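You operate a simulated robot arm through the tools that you are given. There is no shell and no other tool. Be economical: measure what you need, move in short steps, check, and stop when the job is done.

Carry out the task below with a simulated robot arm. There is one attempt and no reset: what you move stays moved.

TASK
Get the flow plate ready for the next test.
Fine: park the blue slide, scrape the crust off, oil the plate's middle with the dauber from the tin, then stand the ring there; tools back. Set down upright: small orange scraper, oil dauber with the purple grip, steel flow ring. A coat counts when it lies all over at full strength: go over it till it gets no stronger. What is to be rubbed or washed off counts as gone when no trace of it is left.

Only the result counts: the job must be done as asked and must still hold three seconds after the hand-in. Knocking over, shifting, dropping, spilling or breaking anything else fails it.

THE ROBOT
A 6-joint arm with a fingered hand, fixed in place. Base frame: the origin is at the foot of the arm, x ahead of it, y to its left, z up. Readings come in m, degrees, newtons and seconds.
With the tool pointing down near the work surface it reaches from about 0.3 to 0.8 m from the base axis. Its first joint turns from -166.0 to 166.0 degrees. Payload 4 kg.
The tool frame sits at the grasp point between the pads (the TCP): z along the fingers, y along the line on which they close. The tips reach 0.026 m beyond it. Largest opening 0.132 m; the body of the gripper starts 0.073 m behind the TCP. The gripper is a hand of 5 fingers: y runs from the thumb to the fingers, the wrist lies at [0, 0, -0.239] in the tool frame, and closing takes about 1.5 s.
Orientation is that of the tool frame in the base frame, as [roll, pitch, yaw] about the fixed x, y, z axes, in that order (R = Rz(yaw) Ry(pitch) Rx(roll)). With the fingers straight down and closing along the base's y, the tool's x points along the base's -x, its y along +y and its z along -z.

THE INTERFACE
- The arm moves only by the tool arm_command. Its argument "series" is a list that holds one entry, the list of rows, each a list of 6 numbers: the shift along the tool's x, y, z in m, then the turn, a rotation vector about the tool's x, y, z in degrees. In form: [[[tx, ty, tz, ax, ay, az], ...]]. A call has 1 to 12 rows; each row shifts and turns the commanded pose from where the row before left it, along the tool's axes as they then stand. "jaw" is the gripper command, from -1 (fully open) to 1 (shut), values between in proportion, set as the call begins (left out, the last holds). Each row takes 0.2 s and may step no farther than 0.05 m and 8.6 degrees from the row before; otherwise, or with a gripper value out of range, the whole call is refused. A pose out of reach is approached as far as the arm can. The call stops where the force on the tool passes 40 N (or 10 N more than at its start, if that is more) or the arm is blocked; 0.2 s more then pass. Each finger travels about 0.045 m/s and halts on what it meets, pressing with about 24 N; the grip force reading is that of the motor and also rises with nothing between the fingers. The clock runs only during rows and for 0.2 s after the last one: add rows that do not move to give the fingers time. The reply holds the time, the measured pose of the TCP, the force on the tool along the base axes, the opening and the grip force, in the units named above and with some noise, with the torque about the TCP (base axes, N m) and any sound that the robot's microphone picked up, and new pictures: "views" is both (left out), scene, wrist or none.
- Cameras (640 x 400 px; columns grow to the right, rows downward): "scene" is fixed at [0.3996, -0.6504, 1.526]; the picture's right is [1.00, -0.09, 0.00], its down [-0.05, -0.54, -0.84] and it looks along [0.08, 0.84, -0.54] (base axes); focal length 330 px, centre (320, 200). "wrist" rides on the gripper at [0.085, 0.002, -0.097] in the tool frame; the picture's right is [-0.02, 1.00, 0.00], its down [-0.75, -0.02, -0.66] and it looks along [-0.66, -0.01, 0.75] (tool axes); focal length 270 px, centre (320, 200). There is no depth. A picture from a camera that has moved, and an enlarged one, comes with that camera's place and axes in the base frame and with its lens.
- curl_fingers(finger1, finger2, finger3, finger4, thumb_bend): sets how far each is bent, from 0 (flat) to 1 (curled in); at 0.3 the hand is open as for a grip, at 0.7 the pads meet at the TCP. One left out holds its place. A second passes; each finger stops where it meets its share of the squeeze, and holds until it gets a number again. A gripper value or a shape takes the hand back. It gives what a move gives, with no picture; readings hold the bend of each and the force on the fingers (four entries, about 0 where the hand has none), thumb and palm.
- set_grasp(shape): the hand has 5 fingers and takes this shape, open, in about a second: jaw (thumb against the fingers, like two jaws); tri (thumb and two fingers); tip (a fingertip pinch); poke (one finger out to press); point (the index stretched); flat (the hand flat); cup (the hand cupped); fist (a fist). The gripper value then closes the fingers along that shape, each until it touches; the sizes above hold for jaw. It gives what a move gives, with no picture.
- enlarge(camera, box): a new picture of the part [left, top, right, bottom] of that camera's present view, enlarged. It takes no simulated time.
- job_done(): hands the job in; it is judged then, once.

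Work in short steps. Places have to be worked out from the pictures, the camera data and where the tool is seen: move nearer, look again, correct. Check each grasp and each placing, and mend what went wrong. You have 120 turns and 200 pictures in all, those below and enlarged ones among them. Open the gripper and draw the arm clear of the work before you hand the job in, unless the task says otherwise; then end with one line.

The tools are called after ">>>" as a command line: name --argument value ..., lists and objects as JSON in quotes. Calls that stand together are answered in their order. arm_command: Moves the arm, as the interface text tells. Its arguments: {"type":"object","properties":{"series":{"type":"array","items":{"type":"array","items":{"type":"array","items":{"type":"number"}}}},"jaw":{"type":"number"},"views":{"type":"string","enum":["both","scene","wrist","none"]}},"required":["series"]} The other tools are called the same way: set_grasp (shape) gives the hand a shape; curl_fingers (finger1, finger2, finger3, finger4, thumb_bend) moves the fingers one by one; enlarge (camera, box) takes an enlarged picture of a part of a camera's view; job_done () hands the job in.

At the start:

```text
time: 0.0
tool_pos: [0.3216, 0.1985, 1.3152]
ee_rot: [180.0, 0.0, -179.9]
wrist_force: [0.2, -0.6, 1.5]
moment: [0.0, -0.03, -0.01]
opening: 0.1319
grasp_force: 0.0
shape: jaw
bend: [0.3, 0.3, 0.3, 0.3, 0.3]
finger forces: [0.1, 0.1, 0.1, 0.0, 0.0, 0.0]
```

scene: 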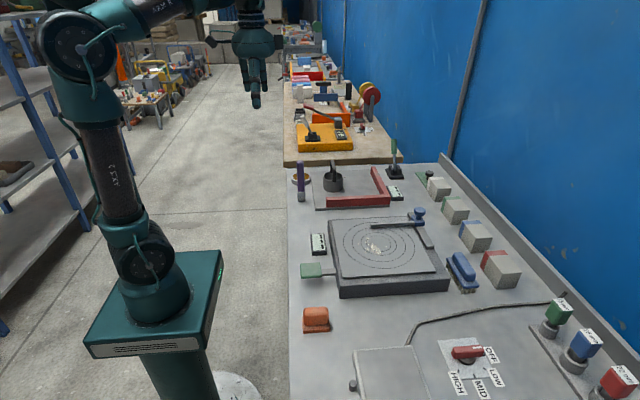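
wrist: 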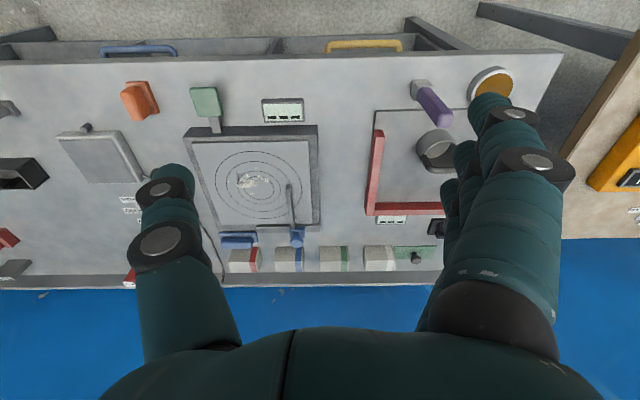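

I start by looking closer at the work area in both cameras.

>>> enlarge --camera "scene" --box '[280, 150, 480, 275]'

>>> enlarge --camera "scene" --box '[290, 200, 510, 340]'

>>> enlarge --camera "wrist" --box '[170, 60, 340, 260]'

>>> enlarge --camera "wrist" --box '[340, 50, 530, 270]'

```text
3.20 times, centred on (380, 212) of scene
camera zoom: at [0.3996, -0.6504, 1.526], right [1.0, -0.09, 0.0], down [-0.05, -0.54, -0.84], along [0.08, 0.84, -0.54], focal length 1055 px, centre (128, 160)
```

zoom: 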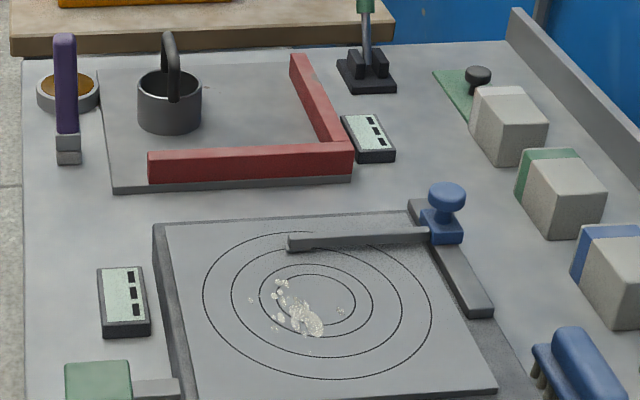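

```text
2.86 times, centred on (400, 270) of scene
camera zoom: at [0.3996, -0.6504, 1.526], right [1.0, -0.09, 0.0], down [-0.05, -0.54, -0.84], along [0.08, 0.84, -0.54], focal length 942 px, centre (91, 0)
```

zoom: 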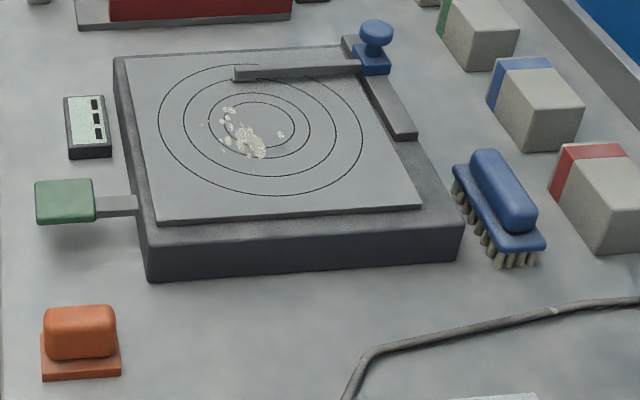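

```text
2.00 times, centred on (255, 160) of wrist
camera zoom: at [0.2368, 0.2, 1.411], right [0.02, 1.0, 0.0], down [0.75, -0.02, 0.66], along [0.66, -0.01, -0.75], focal length 541 px, centre (450, 280)
```

zoom: 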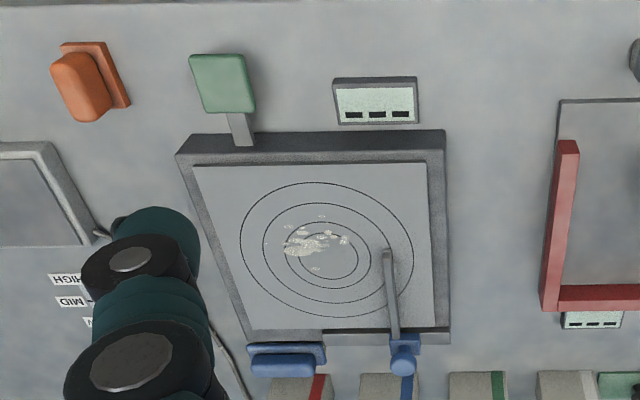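

```text
1.82 times, centred on (435, 160) of wrist
camera zoom: at [0.2368, 0.2, 1.411], right [0.02, 1.0, 0.0], down [0.75, -0.02, 0.66], along [0.66, -0.01, -0.75], focal length 491 px, centre (111, 273)
```

zoom: 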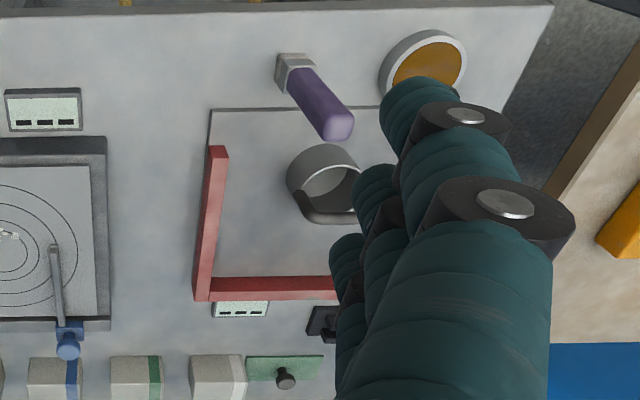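

Triangulating the two views puts the table at z≈0.85, the plate centre near (0.63, 0.045, 0.91) and the scraper near (0.437, -0.161). I move the wrist camera closer to the plate.

>>> arm_command --series '[[[-0.016, -0.03, 0.033, 0, 0, 0], [-0.016, -0.03, 0.033, 0, 0, 0], [-0.016, -0.03, 0.033, 0, 0, 0], [-0.016, -0.03, 0.033, 0, 0, 0], [-0.016, -0.03, 0.033, 0, 0, 0]]]' --views "wrist"

```text
time: 1.2
tool_pos: [0.4017, 0.0468, 1.1493]
ee_rot: [180.0, 0.1, -179.9]
wrist_force: [-0.8, 0.1, -0.5]
moment: [0.04, -0.02, -0.01]
opening: 0.1315
grasp_force: 0.2
shape: jaw
bend: [0.3, 0.3, 0.3, 0.3, 0.3]
finger forces: [0.1, 0.1, 0.1, 0.0, 0.0, 0.0]
camera wrist: at [0.3163, 0.0483, 1.2456], right [0.02, 1.0, 0.0], down [0.75, -0.01, 0.66], along [0.66, -0.01, -0.75], focal length 270 px, centre (320, 200)
```

wrist: 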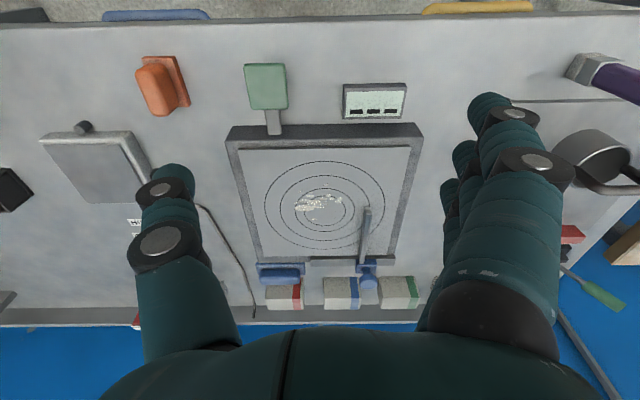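

Good view of the plate; I enlarge the slide, crust and scraper.

>>> enlarge --camera "wrist" --box '[220, 110, 430, 320]'

>>> enlarge --camera "scene" --box '[380, 195, 460, 255]'

>>> enlarge --camera "wrist" --box '[110, 40, 310, 150]'

>>> enlarge --camera "scene" --box '[280, 155, 410, 220]'

```text
1.90 times, centred on (325, 215) of wrist
camera zoom: at [0.3163, 0.0483, 1.2456], right [0.02, 1.0, 0.0], down [0.75, -0.01, 0.66], along [0.66, -0.01, -0.75], focal length 515 px, centre (310, 171)
```

zoom: 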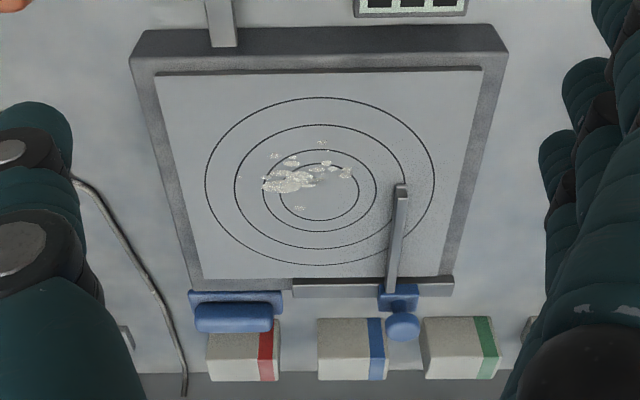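

```text
6.67 times, centred on (420, 225) of scene
camera zoom: at [0.3996, -0.6504, 1.526], right [1.0, -0.09, 0.0], down [-0.05, -0.54, -0.84], along [0.08, 0.84, -0.54], focal length 2197 px, centre (-347, 33)
```

zoom: 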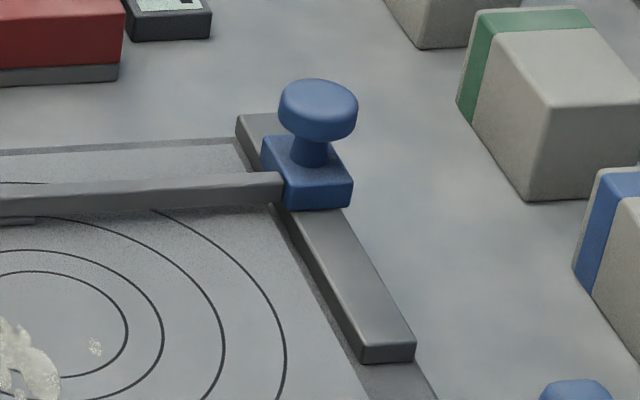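

```text
3.20 times, centred on (210, 95) of wrist
camera zoom: at [0.3163, 0.0483, 1.2456], right [0.02, 1.0, 0.0], down [0.75, -0.01, 0.66], along [0.66, -0.01, -0.75], focal length 865 px, centre (672, 536)
```

zoom: 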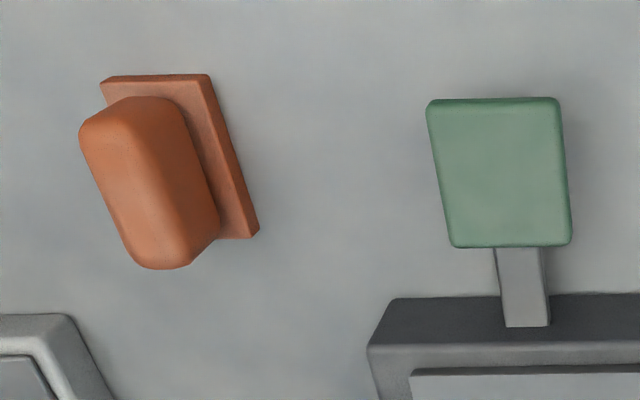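

```text
4.92 times, centred on (345, 188) of scene
camera zoom: at [0.3996, -0.6504, 1.526], right [1.0, -0.09, 0.0], down [-0.05, -0.54, -0.84], along [0.08, 0.84, -0.54], focal length 1622 px, centre (197, 262)
```

zoom: 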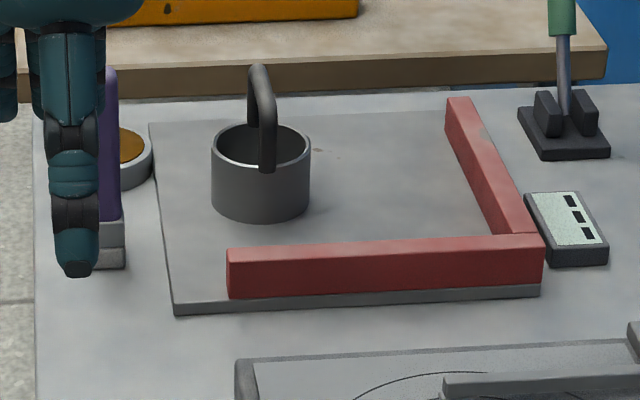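

The slide sits on a rail (y≈0.02–0.19) at y≈0.132, with its knob near (0.773, 0.13, 0.965); the clear end is +y. I move above the knob.

>>> arm_command --series '[[[-0.041, 0.0094, 0.011, 0, 0, 0], [-0.041, 0.0094, 0.011, 0, 0, 0], [-0.041, 0.0094, 0.011, 0, 0, 0], [-0.041, 0.0094, 0.011, 0, 0, 0], [-0.041, 0.0094, 0.011, 0, 0, 0], [-0.041, 0.0094, 0.011, 0, 0, 0], [-0.041, 0.0094, 0.011, 0, 0, 0], [-0.041, 0.0094, 0.011, 0, 0, 0], [-0.041, 0.0094, 0.011, 0, 0, 0]]]' --views "both"

```text
time: 3.2
tool_pos: [0.765, 0.1322, 1.05]
ee_rot: [180.0, 0.0, -179.9]
wrist_force: [0.0, 0.2, 2.2]
moment: [-0.01, 0.0, 0.01]
opening: 0.132
grasp_force: 0.1
shape: jaw
bend: [0.3, 0.3, 0.3, 0.3, 0.3]
finger forces: [0.1, 0.0, 0.1, 0.1, 0.0, 0.0]
out of reach, approached as far as the arm can: row 9
camera wrist: at [0.6786, 0.1341, 1.1465], right [0.02, 1.0, 0.0], down [0.75, -0.01, 0.66], along [0.66, -0.01, -0.75], focal length 270 px, centre (320, 200)
```

scene: 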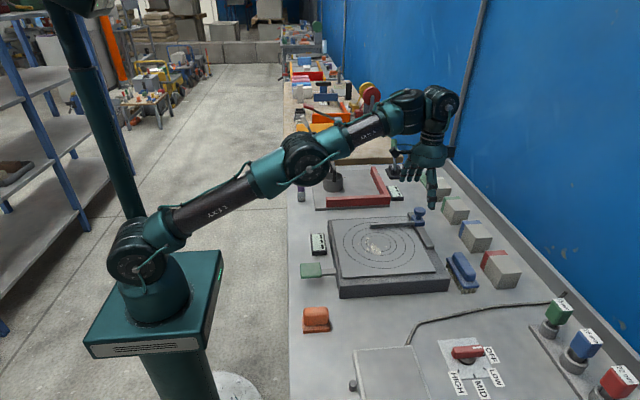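
wrist: 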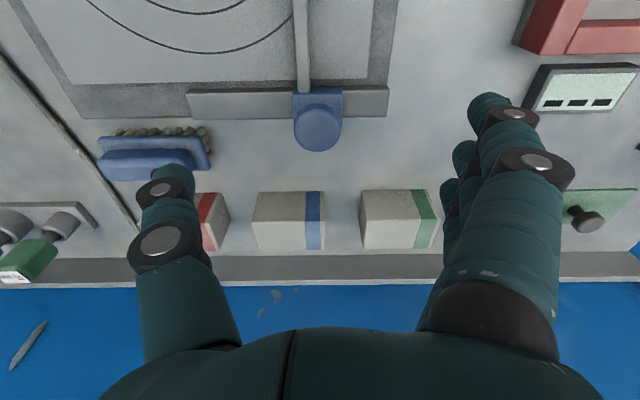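

The knob sits right under the TCP at about (0.768, 0.131). I descend with the hand open, then close loosely around it.

>>> arm_command --series '[[[0, 0, 0.03, 0, 0, 0], [0, 0, 0.03, 0, 0, 0], [0, 0, 0.022, 0, 0, 0]]]' --views "none"

>>> arm_command --series '[[[0, 0, 0, 0, 0, 0], [0, 0, 0, 0, 0, 0], [0, 0, 0, 0, 0, 0], [0, 0, 0, 0, 0, 0], [0, 0, 0, 0, 0, 0]]]' --jaw 0.3 --views "both"

```text
time: 4.0
tool_pos: [0.7658, 0.1331, 0.9666]
ee_rot: [-180.0, 0.0, -179.9]
wrist_force: [-0.6, 0.3, 0.4]
moment: [0.0, 0.02, 0.02]
opening: 0.1322
grasp_force: 0.0
shape: jaw
bend: [0.3, 0.3, 0.3, 0.3, 0.3]
finger forces: [0.0, 0.0, 0.0, 0.0, 0.0, 0.0]
```

```text
time: 5.2
tool_pos: [0.765, 0.1323, 0.9666]
ee_rot: [180.0, 0.1, -180.0]
wrist_force: [0.6, -0.1, 0.0]
moment: [0.01, -0.01, 0.01]
opening: 0.0469
grasp_force: 0.0
shape: jaw
bend: [0.73, 0.73, 0.73, 0.73, 0.7]
finger forces: [0.1, 0.1, 0.0, 0.0, 0.1, 0.0]
camera wrist: at [0.6795, 0.1346, 1.0626], right [0.02, 1.0, 0.0], down [0.75, -0.02, 0.66], along [0.66, -0.01, -0.75], focal length 270 px, centre (320, 200)
```

scene: 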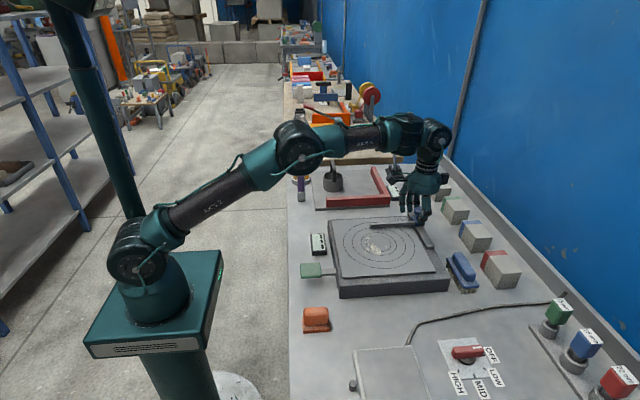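
wrist: 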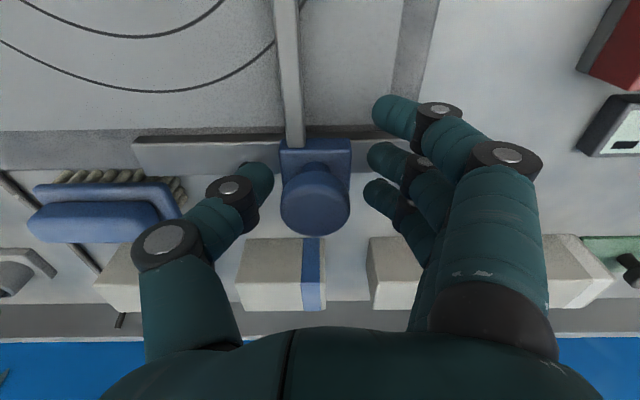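

The thumb is beside the knob. I push the slide towards +y until it comes up against its stop.

>>> arm_command --series '[[[0, 0.008, 0, 0, 0, 0], [0, 0.008, 0, 0, 0, 0], [0, 0.008, 0, 0, 0, 0], [0, 0.008, 0, 0, 0, 0], [0, 0.006, 0, 0, 0, 0], [0, 0.006, 0, 0, 0, 0], [0, 0.004, 0, 0, 0, 0], [0, 0.004, 0, 0, 0, 0]]]' --views "wrist"

```text
time: 7.0
tool_pos: [0.766, 0.1848, 0.966]
ee_rot: [-180.0, 0.0, 180.0]
wrist_force: [-0.9, -1.1, -1.1]
moment: [-0.03, 0.03, -0.04]
opening: 0.0473
grasp_force: 0.0
shape: jaw
bend: [0.73, 0.73, 0.73, 0.73, 0.7]
finger forces: [0.0, 0.0, 0.0, 0.1, 1.4, 0.1]
camera wrist: at [0.6803, 0.1866, 1.0626], right [0.02, 1.0, 0.0], down [0.75, -0.02, 0.66], along [0.66, -0.01, -0.75], focal length 270 px, centre (320, 200)
```

wrist: 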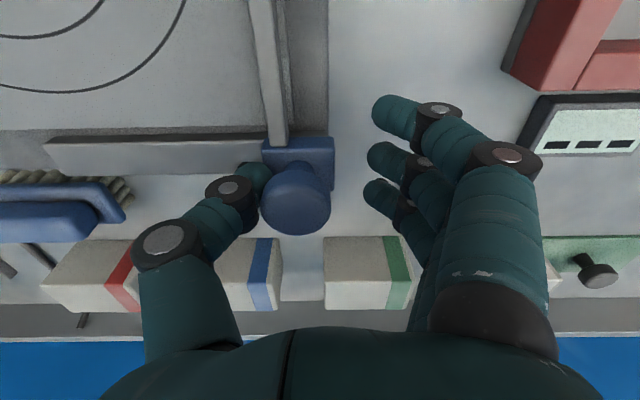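

The slide follows and is near the rail's end; only about 1 N so far. I push a little further to find the stop.

>>> arm_command --series '[[[0, 0.003, 0, 0, 0, 0], [0, 0.003, 0, 0, 0, 0], [0, 0.003, 0, 0, 0, 0]]]' --views "wrist"

```text
time: 7.8
tool_pos: [0.7649, 0.1931, 0.9655]
ee_rot: [-180.0, 0.0, -179.9]
wrist_force: [-0.4, -0.7, 0.3]
moment: [-0.04, 0.0, -0.01]
opening: 0.0472
grasp_force: 0.0
shape: jaw
bend: [0.73, 0.73, 0.73, 0.73, 0.7]
finger forces: [0.1, 0.0, 0.0, 0.2, 1.2, 0.1]
camera wrist: at [0.6799, 0.1954, 1.0625], right [0.02, 1.0, 0.0], down [0.75, -0.02, 0.66], along [0.66, -0.01, -0.75], focal length 270 px, centre (320, 200)
```

wrist: 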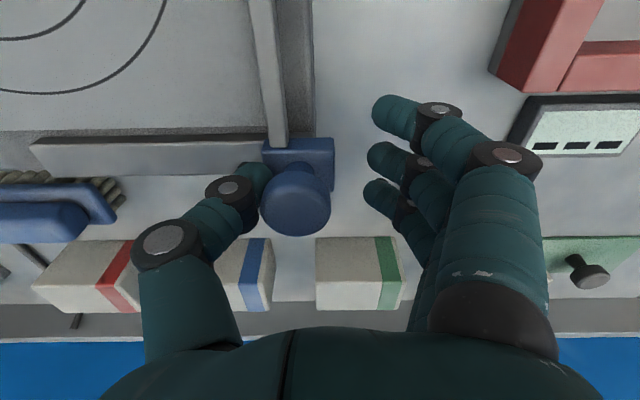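

I check from the scene camera how the slide sits relative to the rail's end before pushing further.

>>> enlarge --camera "scene" --box '[370, 180, 470, 260]'

>>> enlarge --camera "wrist" --box '[220, 90, 380, 250]'

```text
5.00 times, centred on (420, 220) of scene
camera zoom: at [0.3996, -0.6504, 1.526], right [1.0, -0.09, 0.0], down [-0.05, -0.54, -0.84], along [0.08, 0.84, -0.54], focal length 1648 px, centre (-180, 100)
```

zoom: 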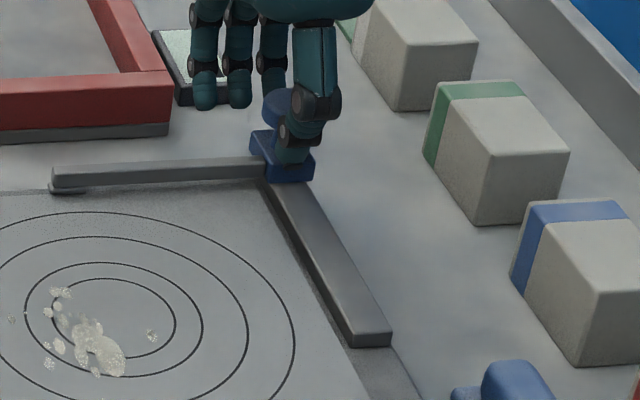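

```text
2.50 times, centred on (300, 170) of wrist
camera zoom: at [0.6799, 0.1954, 1.0625], right [0.02, 1.0, 0.0], down [0.75, -0.02, 0.66], along [0.66, -0.01, -0.75], focal length 676 px, centre (370, 275)
```

zoom: 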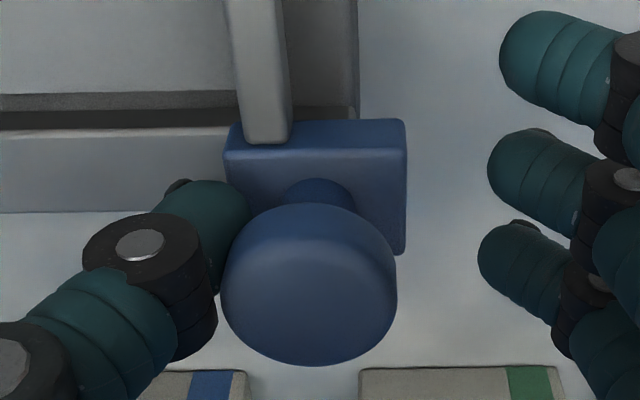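

The slide is at the rail's end but I've felt no stop yet; I nudge in 2 mm steps to feel one.

>>> arm_command --series '[[[0, 0.002, 0, 0, 0, 0], [0, 0.002, 0, 0, 0, 0]]]' --views "none"

>>> arm_command --series '[[[0, 0.002, 0, 0, 0, 0], [0, 0.002, 0, 0, 0, 0]]]' --views "wrist"

```text
time: 8.4
tool_pos: [0.7651, 0.1971, 0.9669]
ee_rot: [180.0, 0.0, -179.9]
wrist_force: [-0.6, -1.0, -0.8]
moment: [0.01, -0.02, 0.02]
opening: 0.0472
grasp_force: 0.1
shape: jaw
bend: [0.73, 0.73, 0.73, 0.73, 0.7]
finger forces: [0.0, 0.0, 0.0, 0.0, 1.2, 0.0]
```

```text
time: 9.0
tool_pos: [0.7656, 0.2015, 0.9658]
ee_rot: [180.0, 0.0, -179.9]
wrist_force: [0.6, -1.5, -0.8]
moment: [0.0, 0.04, 0.0]
opening: 0.0474
grasp_force: 0.0
shape: jaw
bend: [0.73, 0.73, 0.73, 0.73, 0.7]
finger forces: [0.0, 0.0, 0.0, 0.0, 1.2, 0.0]
camera wrist: at [0.68, 0.2034, 1.0628], right [0.02, 1.0, 0.0], down [0.75, -0.02, 0.66], along [0.66, -0.01, -0.75], focal length 270 px, centre (320, 200)
```

wrist: 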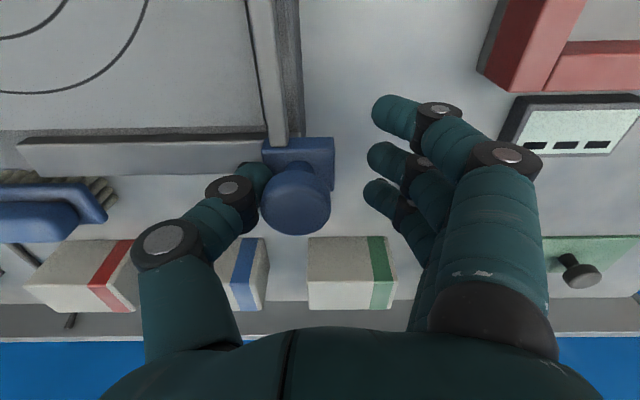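

It still glides; the block's centre is about at the rail's end. A few more small steps, expecting the stop here.

>>> arm_command --series '[[[0, 0.002, 0, 0, 0, 0], [0, 0.001, 0, 0, 0, 0], [0, 0.001, 0, 0, 0, 0]]]' --views "wrist"

```text
time: 9.8
tool_pos: [0.765, 0.2048, 0.9666]
ee_rot: [180.0, 0.1, 180.0]
wrist_force: [-0.3, -4.6, -0.5]
moment: [-0.04, 0.0, -0.05]
opening: 0.0495
grasp_force: 0.0
shape: jaw
bend: [0.73, 0.73, 0.73, 0.73, 0.7]
finger forces: [0.0, 0.1, 0.0, 0.0, 4.0, 0.0]
camera wrist: at [0.6799, 0.207, 1.0626], right [0.02, 1.0, 0.0], down [0.75, -0.02, 0.66], along [0.66, -0.01, -0.75], focal length 270 px, centre (320, 200)
```

wrist: 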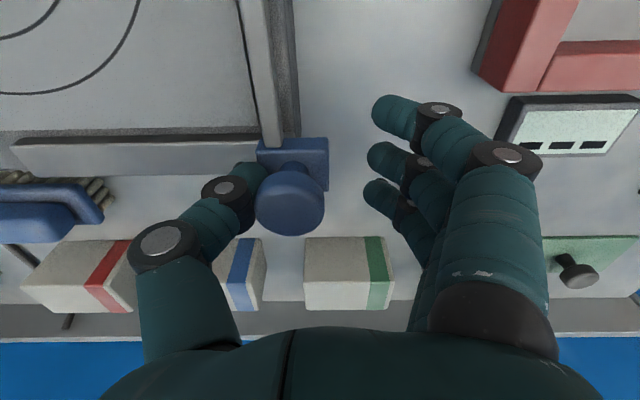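

The force jumped to 4.6 N: the slide is at its stop. I back off slightly, lift, and head for the scraper for a closer look.

>>> arm_command --series '[[[0, -0.006, 0, 0, 0, 0], [0, 0, -0.04, 0, 0, 0], [0, 0, -0.045, 0, 0, 0]]]' --views "none"

>>> arm_command --series '[[[0.032, -0.032, 0, 0, 0, 0], [0.032, -0.032, 0, 0, 0, 0], [0.032, -0.032, 0, 0, 0, 0], [0.032, -0.032, 0, 0, 0, 0], [0.032, -0.032, 0, 0, 0, 0], [0.032, -0.032, 0, 0, 0, 0], [0.032, -0.032, 0, 0, 0, 0], [0.032, -0.032, 0, 0, 0, 0], [0.032, -0.032, 0, 0, 0, 0], [0.032, -0.032, 0, 0, 0, 0], [0.01, -0.032, 0, 0, 0, 0]]]' --jaw -1 --views "both"

```text
time: 10.6
tool_pos: [0.7528, 0.1966, 1.037]
ee_rot: [180.0, -0.2, -179.9]
wrist_force: [-0.1, -0.5, 0.1]
moment: [0.02, -0.02, -0.02]
opening: 0.0469
grasp_force: 0.0
shape: jaw
bend: [0.73, 0.73, 0.73, 0.73, 0.7]
finger forces: [0.0, 0.1, 0.0, 0.0, 0.1, 0.0]
out of reach, approached as far as the arm can: row 3
```

```text
time: 13.0
tool_pos: [0.4229, -0.1562, 1.0356]
ee_rot: [180.0, 0.0, -179.9]
wrist_force: [-0.5, -0.4, -0.3]
moment: [-0.02, -0.01, 0.04]
opening: 0.1316
grasp_force: 0.0
shape: jaw
bend: [0.3, 0.3, 0.3, 0.3, 0.3]
finger forces: [0.1, 0.0, 0.1, 0.0, 0.0, 0.0]
camera wrist: at [0.3388, -0.1539, 1.1321], right [0.02, 1.0, 0.0], down [0.75, -0.01, 0.66], along [0.66, -0.01, -0.75], focal length 270 px, centre (320, 200)
```

scene: 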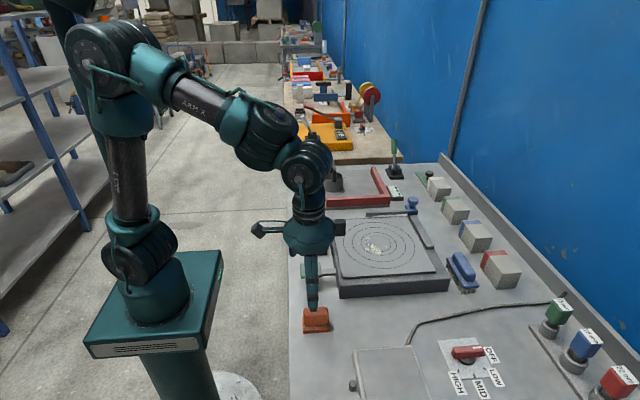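
wrist: 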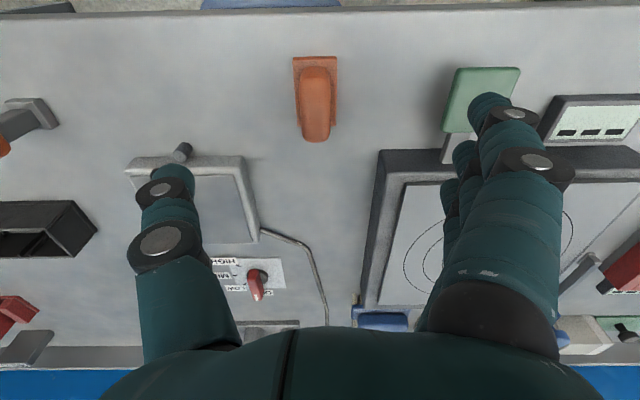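

>>> enlarge --camera "wrist" --box '[270, 40, 370, 150]'

>>> enlarge --camera "scene" --box '[285, 280, 345, 345]'

```text
3.64 times, centred on (320, 95) of wrist
camera zoom: at [0.3388, -0.1539, 1.1321], right [0.02, 1.0, 0.0], down [0.75, -0.01, 0.66], along [0.66, -0.01, -0.75], focal length 983 px, centre (320, 582)
```

zoom: 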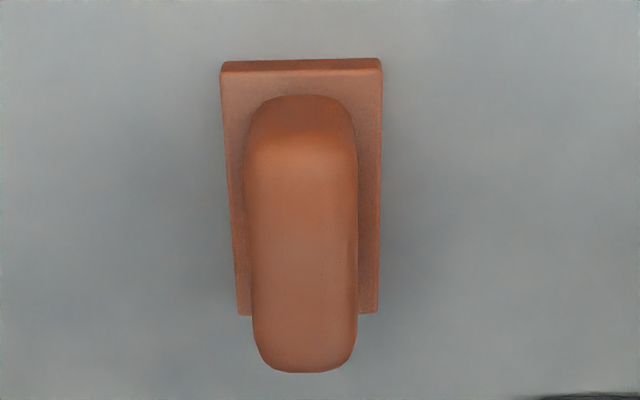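

```text
6.15 times, centred on (315, 312) of scene
camera zoom: at [0.3996, -0.6504, 1.526], right [1.0, -0.09, 0.0], down [-0.05, -0.54, -0.84], along [0.08, 0.84, -0.54], focal length 2028 px, centre (351, -492)
```

zoom: 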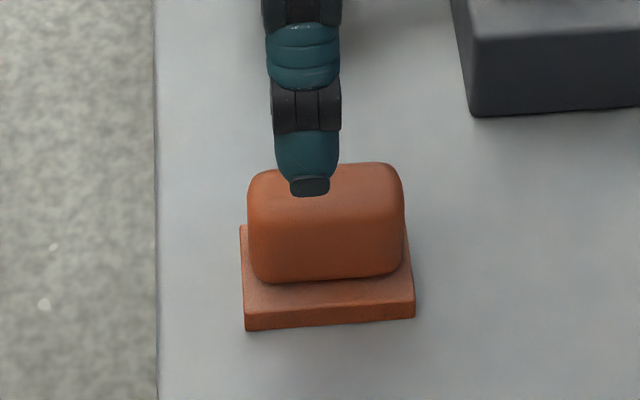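

The scraper is a 0.066 × 0.041 m base with a 0.027 m wide grip body (top z≈0.905), centred near (0.439, -0.160). I descend around the body with open jaws.

>>> arm_command --series '[[[-0.004, -0.001, 0.036, 0, 0, 0], [-0.004, -0.001, 0.036, 0, 0, 0], [-0.004, -0.001, 0.036, 0, 0, 0], [-0.004, -0.001, 0.03, 0, 0, 0]]]' --views "both"

```text
time: 14.0
tool_pos: [0.4425, -0.1603, 0.8969]
ee_rot: [-179.9, 0.1, -179.9]
wrist_force: [-0.4, 0.5, -0.2]
moment: [-0.02, 0.05, 0.03]
opening: 0.1319
grasp_force: 0.0
shape: jaw
bend: [0.3, 0.3, 0.3, 0.3, 0.3]
finger forces: [0.0, 0.0, 0.0, 0.1, 0.0, 0.0]
camera wrist: at [0.356, -0.1583, 0.9939], right [0.02, 1.0, 0.0], down [0.75, -0.01, 0.66], along [0.66, -0.01, -0.75], focal length 270 px, centre (320, 200)
```

scene: 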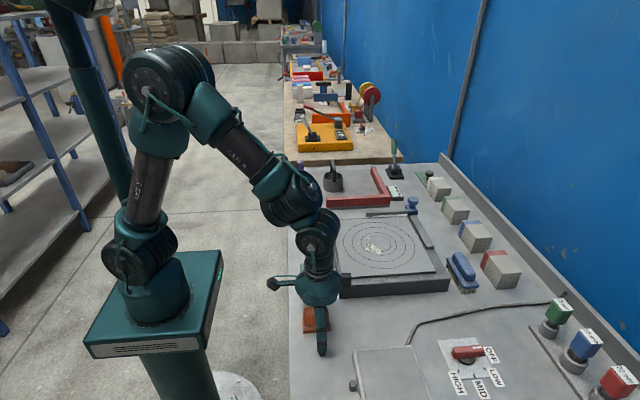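
wrist: 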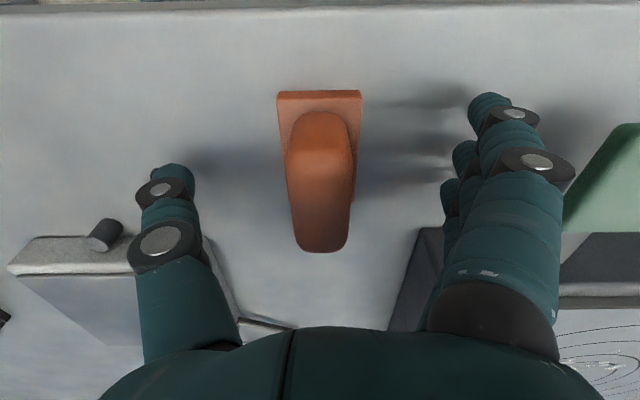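

Body is centred between thumb and fingers. I lower 4 mm and close.

>>> arm_command --series '[[[0, 0, 0.004, 0, 0, 0]]]' --views "none"

>>> arm_command --series '[[[0, 0, 0, 0, 0, 0], [0, 0, 0, 0, 0, 0], [0, 0, 0, 0, 0, 0], [0, 0, 0, 0, 0, 0], [0, 0, 0, 0, 0, 0], [0, 0, 0, 0, 0, 0], [0, 0, 0, 0, 0, 0], [0, 0, 0, 0, 0, 0]]]' --jaw 1 --views "both"

```text
time: 14.4
tool_pos: [0.4399, -0.1601, 0.8931]
ee_rot: [-180.0, 0.0, -179.9]
wrist_force: [-0.1, 0.3, -0.3]
moment: [-0.01, 0.03, 0.0]
opening: 0.1319
grasp_force: 0.1
shape: jaw
bend: [0.3, 0.3, 0.3, 0.3, 0.3]
finger forces: [0.0, 0.0, 0.0, 0.0, 0.0, 0.0]
```

```text
time: 16.2
tool_pos: [0.4404, -0.1607, 0.8933]
ee_rot: [179.9, 0.0, -179.9]
wrist_force: [-1.0, -0.1, 6.4]
moment: [-0.12, 0.03, -0.08]
opening: 0.0254
grasp_force: 13.4
shape: jaw
bend: [0.73, 0.73, 0.73, 0.64, 0.7]
finger forces: [2.5, 2.8, 2.6, 0.1, 9.3, 0.0]
camera wrist: at [0.3558, -0.1588, 0.9905], right [0.02, 1.0, 0.0], down [0.75, -0.02, 0.66], along [0.66, -0.01, -0.75], focal length 270 px, centre (320, 200)
```

scene: 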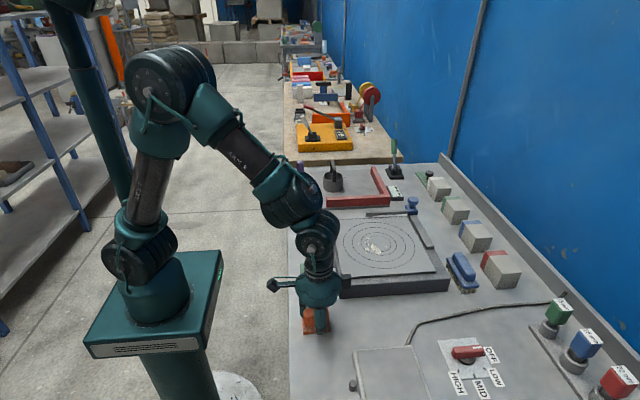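
wrist: 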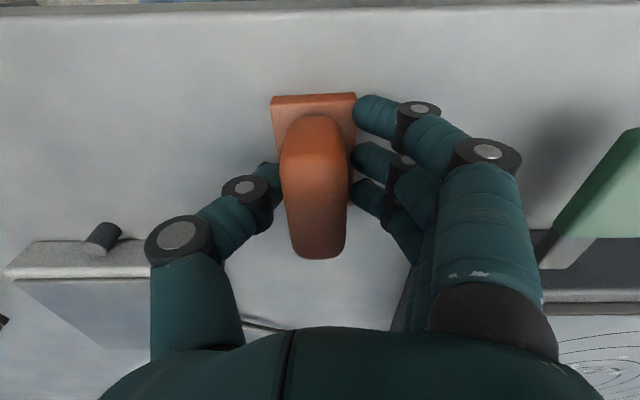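

Gripped firmly (opening 0.025). I lift a bit and check the hold.

>>> arm_command --series '[[[0, 0, -0.03, 0, 0, 0], [0, 0, -0.05, 0, 0, 0], [0, 0, -0.05, 0, 0, 0]]]' --views "both"

```text
time: 17.0
tool_pos: [0.4406, -0.1607, 1.0235]
ee_rot: [180.0, 0.0, -179.9]
wrist_force: [0.2, 0.0, -0.2]
moment: [0.0, 0.01, 0.0]
opening: 0.0188
grasp_force: 23.9
shape: jaw
bend: [0.72, 0.72, 0.72, 0.66, 0.71]
finger forces: [5.2, 6.2, 6.6, 0.1, 20.2, 0.1]
camera wrist: at [0.3556, -0.1588, 1.1206], right [0.02, 1.0, 0.0], down [0.75, -0.02, 0.66], along [0.66, -0.01, -0.75], focal length 270 px, centre (320, 200)
```

scene: 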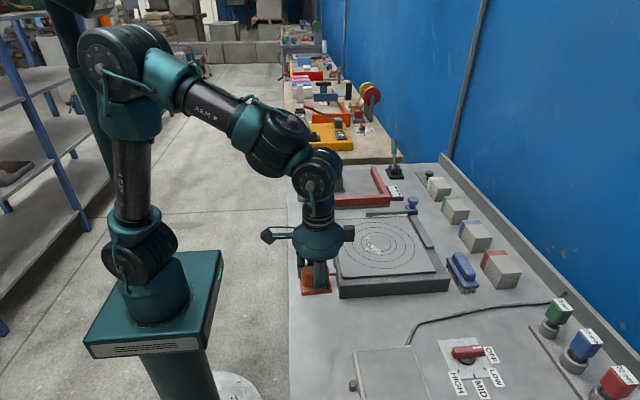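
wrist: 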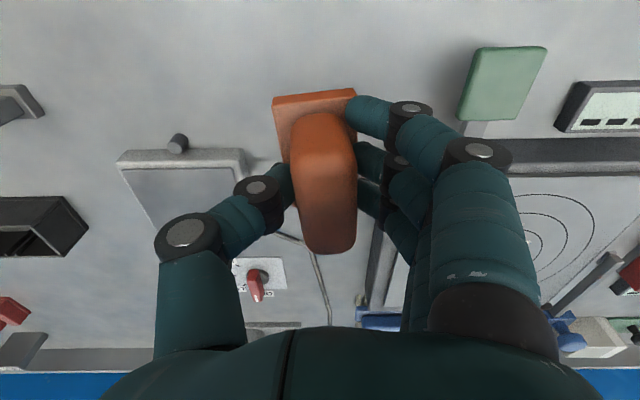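

The opening dropped to 0.019; I check whether the scraper tilted.

>>> enlarge --camera "wrist" --box '[240, 70, 400, 270]'

>>> enlarge --camera "scene" --box '[280, 240, 350, 310]'

```text
2.00 times, centred on (320, 170) of wrist
camera zoom: at [0.3556, -0.1588, 1.1206], right [0.02, 1.0, 0.0], down [0.75, -0.02, 0.66], along [0.66, -0.01, -0.75], focal length 541 px, centre (320, 260)
```

zoom: 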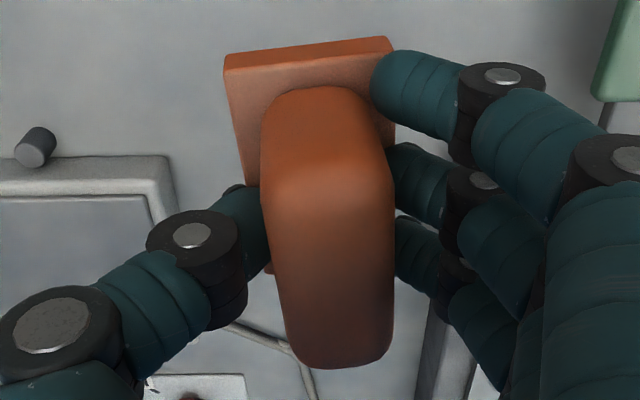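

```text
5.71 times, centred on (315, 275) of scene
camera zoom: at [0.3996, -0.6504, 1.526], right [1.0, -0.09, 0.0], down [-0.05, -0.54, -0.84], along [0.08, 0.84, -0.54], focal length 1883 px, centre (349, -229)
```

zoom: 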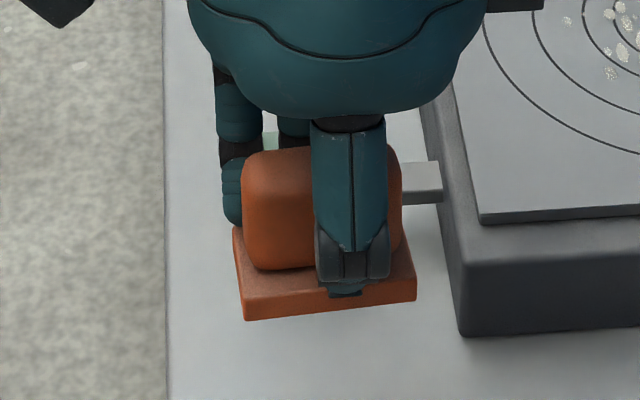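

The scraper yawed and rolled a few degrees but holds. I carry it over the crust at about (0.61, 0.04).

>>> arm_command --series '[[[-0.0275, 0.0334, 0, 0, 0, 0], [-0.0275, 0.0334, 0, 0, 0, 0], [-0.0275, 0.0334, 0, 0, 0, 0], [-0.0275, 0.0334, 0, 0, 0, 0], [-0.0275, 0.0334, 0, 0, 0, 0], [-0.0275, 0.0334, 0, 0, 0, 0], [0, 0, 0.04, 0, 0, 0]]]' --views "both"

```text
time: 18.6
tool_pos: [0.6051, 0.0401, 0.9847]
ee_rot: [-180.0, 0.2, 180.0]
wrist_force: [-0.1, -0.1, -1.2]
moment: [0.0, -0.03, -0.01]
opening: 0.0191
grasp_force: 23.7
shape: jaw
bend: [0.72, 0.72, 0.72, 0.66, 0.71]
finger forces: [5.3, 5.9, 6.3, 0.1, 20.2, 0.0]
camera wrist: at [0.5204, 0.0425, 1.0808], right [0.02, 1.0, 0.0], down [0.75, -0.02, 0.66], along [0.66, -0.01, -0.75], focal length 270 px, centre (320, 200)
```

scene: 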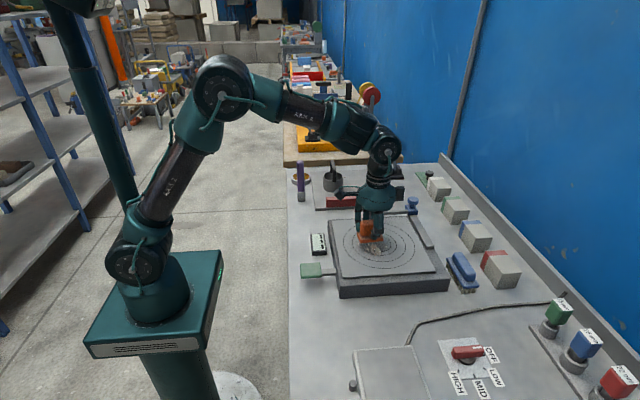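
wrist: 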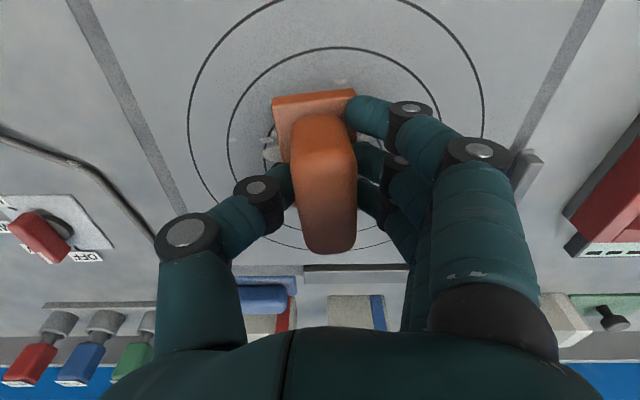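

Descending in small steps to find contact with the plate.

>>> arm_command --series '[[[0, 0, 0.008, 0, 0, 0], [0, 0, 0.006, 0, 0, 0], [0, 0, 0.004, 0, 0, 0], [0, 0, 0.003, 0, 0, 0], [0, 0, 0.003, 0, 0, 0]]]' --views "none"

```text
time: 19.8
tool_pos: [0.606, 0.0397, 0.9593]
ee_rot: [180.0, 0.0, -179.8]
wrist_force: [-0.3, 0.7, -0.7]
moment: [0.0, 0.01, -0.02]
opening: 0.0188
grasp_force: 23.8
shape: jaw
bend: [0.72, 0.72, 0.72, 0.66, 0.71]
finger forces: [5.4, 6.0, 6.1, 0.1, 20.3, 0.0]
```

>>> arm_command --series '[[[0, 0, 0.003, 0, 0, 0], [0, 0, 0.003, 0, 0, 0], [0, 0, 0.002, 0, 0, 0]]]' --views "none"

```text
time: 20.6
tool_pos: [0.605, 0.0408, 0.9537]
ee_rot: [179.9, 0.3, -180.0]
wrist_force: [-5.5, 3.2, 40.1]
moment: [0.9, 0.46, -0.01]
opening: 0.0199
grasp_force: 24.1
shape: jaw
bend: [0.74, 0.74, 0.74, 0.66, 0.71]
finger forces: [15.5, 18.5, 19.5, 0.0, 26.7, 0.0]
```

Contact at z≈0.954 but pressing 40 N; I ease up 2 mm and look.

>>> arm_command --series '[[[0, 0, -0.002, 0, 0, 0], [0, 0, 0, 0, 0, 0]]]' --views "wrist"

>>> enlarge --camera "scene" --box '[320, 180, 440, 280]'

```text
time: 21.2
tool_pos: [0.6068, 0.04, 0.956]
ee_rot: [180.0, 0.1, -179.9]
wrist_force: [0.7, 6.9, 34.9]
moment: [0.92, 0.23, -0.04]
opening: 0.0204
grasp_force: 24.5
shape: jaw
bend: [0.73, 0.74, 0.74, 0.66, 0.71]
finger forces: [14.0, 17.2, 18.9, 0.0, 23.2, 0.0]
camera wrist: at [0.5204, 0.0422, 1.0512], right [0.02, 1.0, 0.0], down [0.75, -0.01, 0.66], along [0.66, -0.01, -0.75], focal length 270 px, centre (320, 200)
```

wrist: 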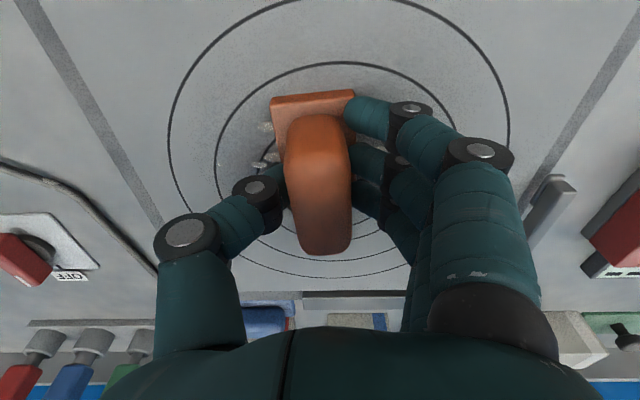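

```text
4.00 times, centred on (380, 230) of scene
camera zoom: at [0.3996, -0.6504, 1.526], right [1.0, -0.09, 0.0], down [-0.05, -0.54, -0.84], along [0.08, 0.84, -0.54], focal length 1318 px, centre (80, 80)
```

zoom: 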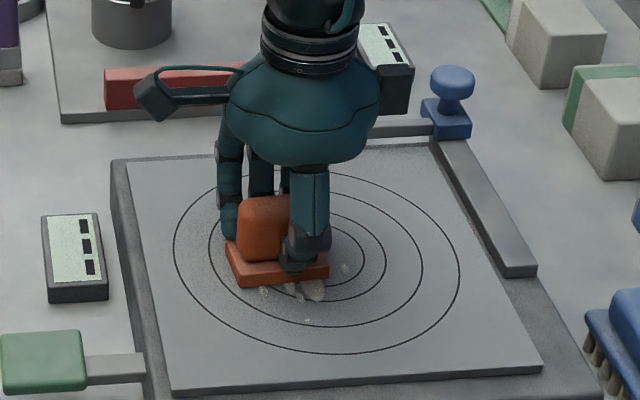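

Still 35 N; I ease another 2 mm, then do a first short stroke.

>>> arm_command --series '[[[0, 0, -0.0025, 0, 0, 0], [0, 0, 0, 0, 0, 0]]]' --views "none"

>>> arm_command --series '[[[-0.015, 0, 0, 0, 0, 0], [-0.015, 0, 0, 0, 0, 0], [0.015, 0, 0, 0, 0, 0], [0.015, 0, 0, 0, 0, 0]]]' --views "none"

```text
time: 21.8
tool_pos: [0.6067, 0.0414, 0.9556]
ee_rot: [180.0, -0.1, -180.0]
wrist_force: [4.1, 2.5, 11.5]
moment: [0.33, -0.1, -0.07]
opening: 0.0193
grasp_force: 23.6
shape: jaw
bend: [0.73, 0.73, 0.73, 0.66, 0.71]
finger forces: [7.5, 10.2, 11.9, 0.0, 21.1, 0.0]
```

```text
time: 22.8
tool_pos: [0.6054, 0.0398, 0.956]
ee_rot: [179.9, 0.0, -180.0]
wrist_force: [1.3, -0.3, 4.5]
moment: [0.1, -0.05, -0.03]
opening: 0.0187
grasp_force: 24.3
shape: jaw
bend: [0.73, 0.73, 0.73, 0.66, 0.71]
finger forces: [5.8, 8.3, 9.6, 0.0, 21.2, 0.1]
```

Contact is light now (4.5 N). I press 1 mm more and sweep across the crust in y at two x positions.

>>> arm_command --series '[[[0, 0, 0.001, 0, 0, 0], [0, -0.025, 0, 0, 0, 0], [0, -0.025, 0, 0, 0, 0], [0, 0.025, 0, 0, 0, 0], [0, 0.025, 0, 0, 0, 0], [0, 0.025, 0, 0, 0, 0], [0, 0.025, 0, 0, 0, 0], [-0.02, 0, 0, 0, 0, 0], [-0.02, -0.025, 0, 0, 0, 0], [0, -0.025, 0, 0, 0, 0], [0, -0.025, 0, 0, 0, 0], [0, -0.025, 0, 0, 0, 0]]]' --views "scene"

>>> enlarge --camera "scene" --box '[320, 200, 440, 280]'

```text
time: 25.4
tool_pos: [0.646, -0.0085, 0.9561]
ee_rot: [180.0, 0.0, -180.0]
wrist_force: [0.5, 6.2, 14.5]
moment: [0.54, 0.08, -0.09]
opening: 0.0189
grasp_force: 23.9
shape: jaw
bend: [0.73, 0.73, 0.73, 0.66, 0.71]
finger forces: [8.6, 11.8, 13.4, 0.0, 20.2, 0.1]
```

scene: 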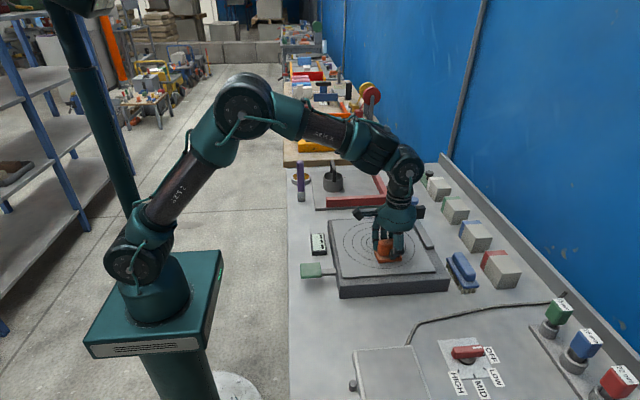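

```text
5.00 times, centred on (380, 240) of scene
camera zoom: at [0.3996, -0.6504, 1.526], right [1.0, -0.09, 0.0], down [-0.05, -0.54, -0.84], along [0.08, 0.84, -0.54], focal length 1648 px, centre (20, 0)
```

zoom: 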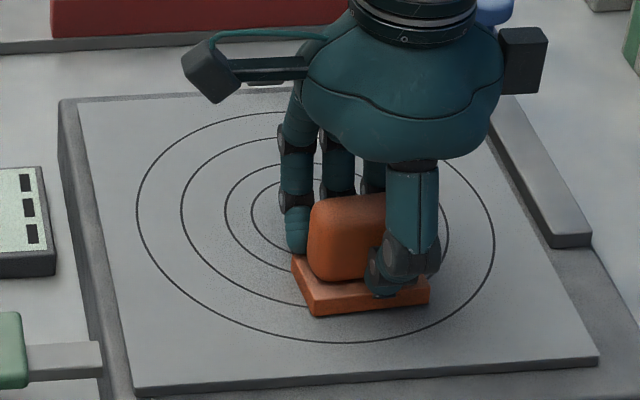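

The crust is coming off. A second set of passes in intermediate lanes, then I lift to inspect.

>>> arm_command --series '[[[0.025, -0.01, 0, 0, 0, 0], [0, 0.025, 0, 0, 0, 0], [0, 0.025, 0, 0, 0, 0], [0, 0.025, 0, 0, 0, 0], [0, 0.025, 0, 0, 0, 0], [0.025, 0, 0, 0, 0, 0], [0.025, -0.025, 0, 0, 0, 0], [0, -0.025, 0, 0, 0, 0], [0, -0.025, 0, 0, 0, 0], [0, -0.025, 0, 0, 0, 0], [-0.025, 0, 0, 0, 0, 0], [0, 0.025, 0, 0, 0, 0]]]' --views "none"

>>> arm_command --series '[[[-0.01, 0.025, 0, 0, 0, 0], [-0.01, 0.025, 0, 0, 0, 0], [-0.02, 0.02, 0, 0, 0, 0], [-0.025, 0, 0, 0, 0, 0], [-0.01, -0.025, 0, 0, 0, 0], [0, -0.025, 0, 0, 0, 0], [0, -0.025, 0, 0, 0, 0], [0, 0, -0.03, 0, 0, 0], [0.03, -0.03, -0.02, 0, 0, 0], [0.04, -0.02, -0.02, 0, 0, 0], [0.04, -0.02, -0.02, 0, 0, 0], [0.04, 0, -0.02, 0, 0, 0]]]' --views "both"

```text
time: 28.0
tool_pos: [0.5971, 0.0054, 0.9534]
ee_rot: [179.9, 0.1, 179.9]
wrist_force: [1.2, -7.0, 19.2]
moment: [0.07, 0.07, 0.01]
opening: 0.02
grasp_force: 23.8
shape: jaw
bend: [0.73, 0.73, 0.74, 0.66, 0.71]
finger forces: [7.2, 10.8, 12.8, 0.1, 29.4, 0.0]
```

```text
time: 30.6
tool_pos: [0.5197, -0.0687, 1.0647]
ee_rot: [180.0, -0.1, -179.9]
wrist_force: [-0.1, 0.1, -1.3]
moment: [0.02, 0.0, -0.02]
opening: 0.0184
grasp_force: 24.3
shape: jaw
bend: [0.72, 0.72, 0.72, 0.66, 0.71]
finger forces: [5.2, 6.1, 6.4, 0.0, 19.6, 0.0]
camera wrist: at [0.4343, -0.0674, 1.1608], right [0.02, 1.0, 0.0], down [0.75, -0.01, 0.66], along [0.66, -0.01, -0.75], focal length 270 px, centre (320, 200)
```

scene: 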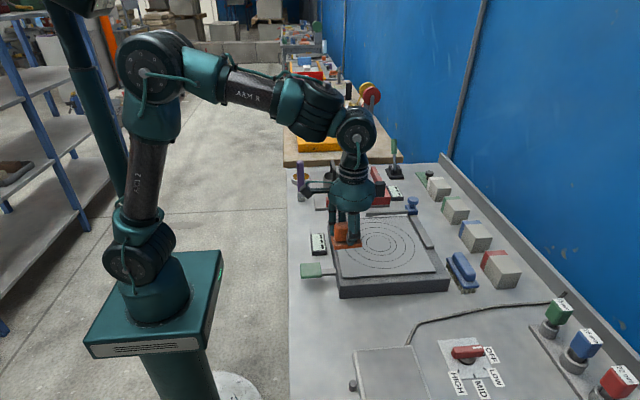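
wrist: 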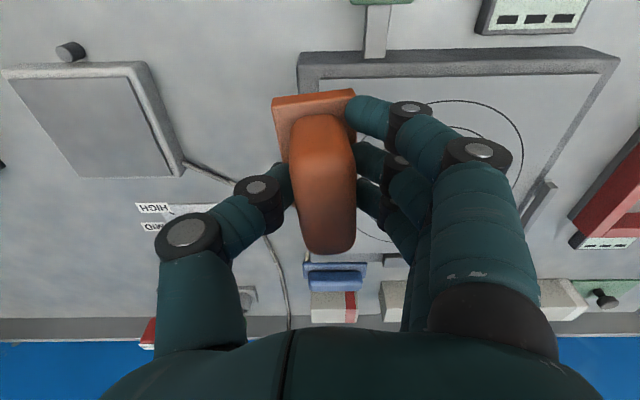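

I inspect the plate in the scene view.

>>> enlarge --camera "scene" --box '[330, 205, 440, 280]'

```text
5.33 times, centred on (385, 242) of scene
camera zoom: at [0.3996, -0.6504, 1.526], right [1.0, -0.09, 0.0], down [-0.05, -0.54, -0.84], along [0.08, 0.84, -0.54], focal length 1758 px, centre (-27, -27)
```

zoom: 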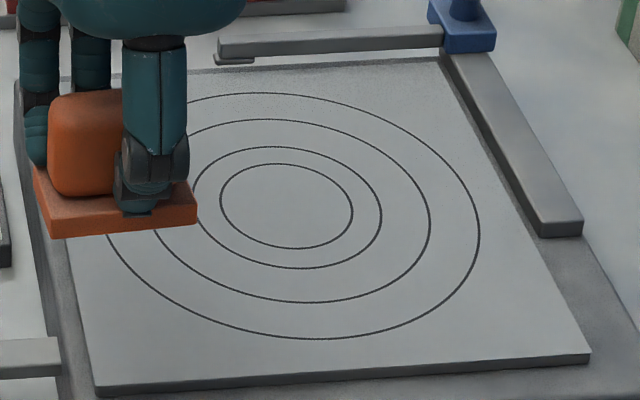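

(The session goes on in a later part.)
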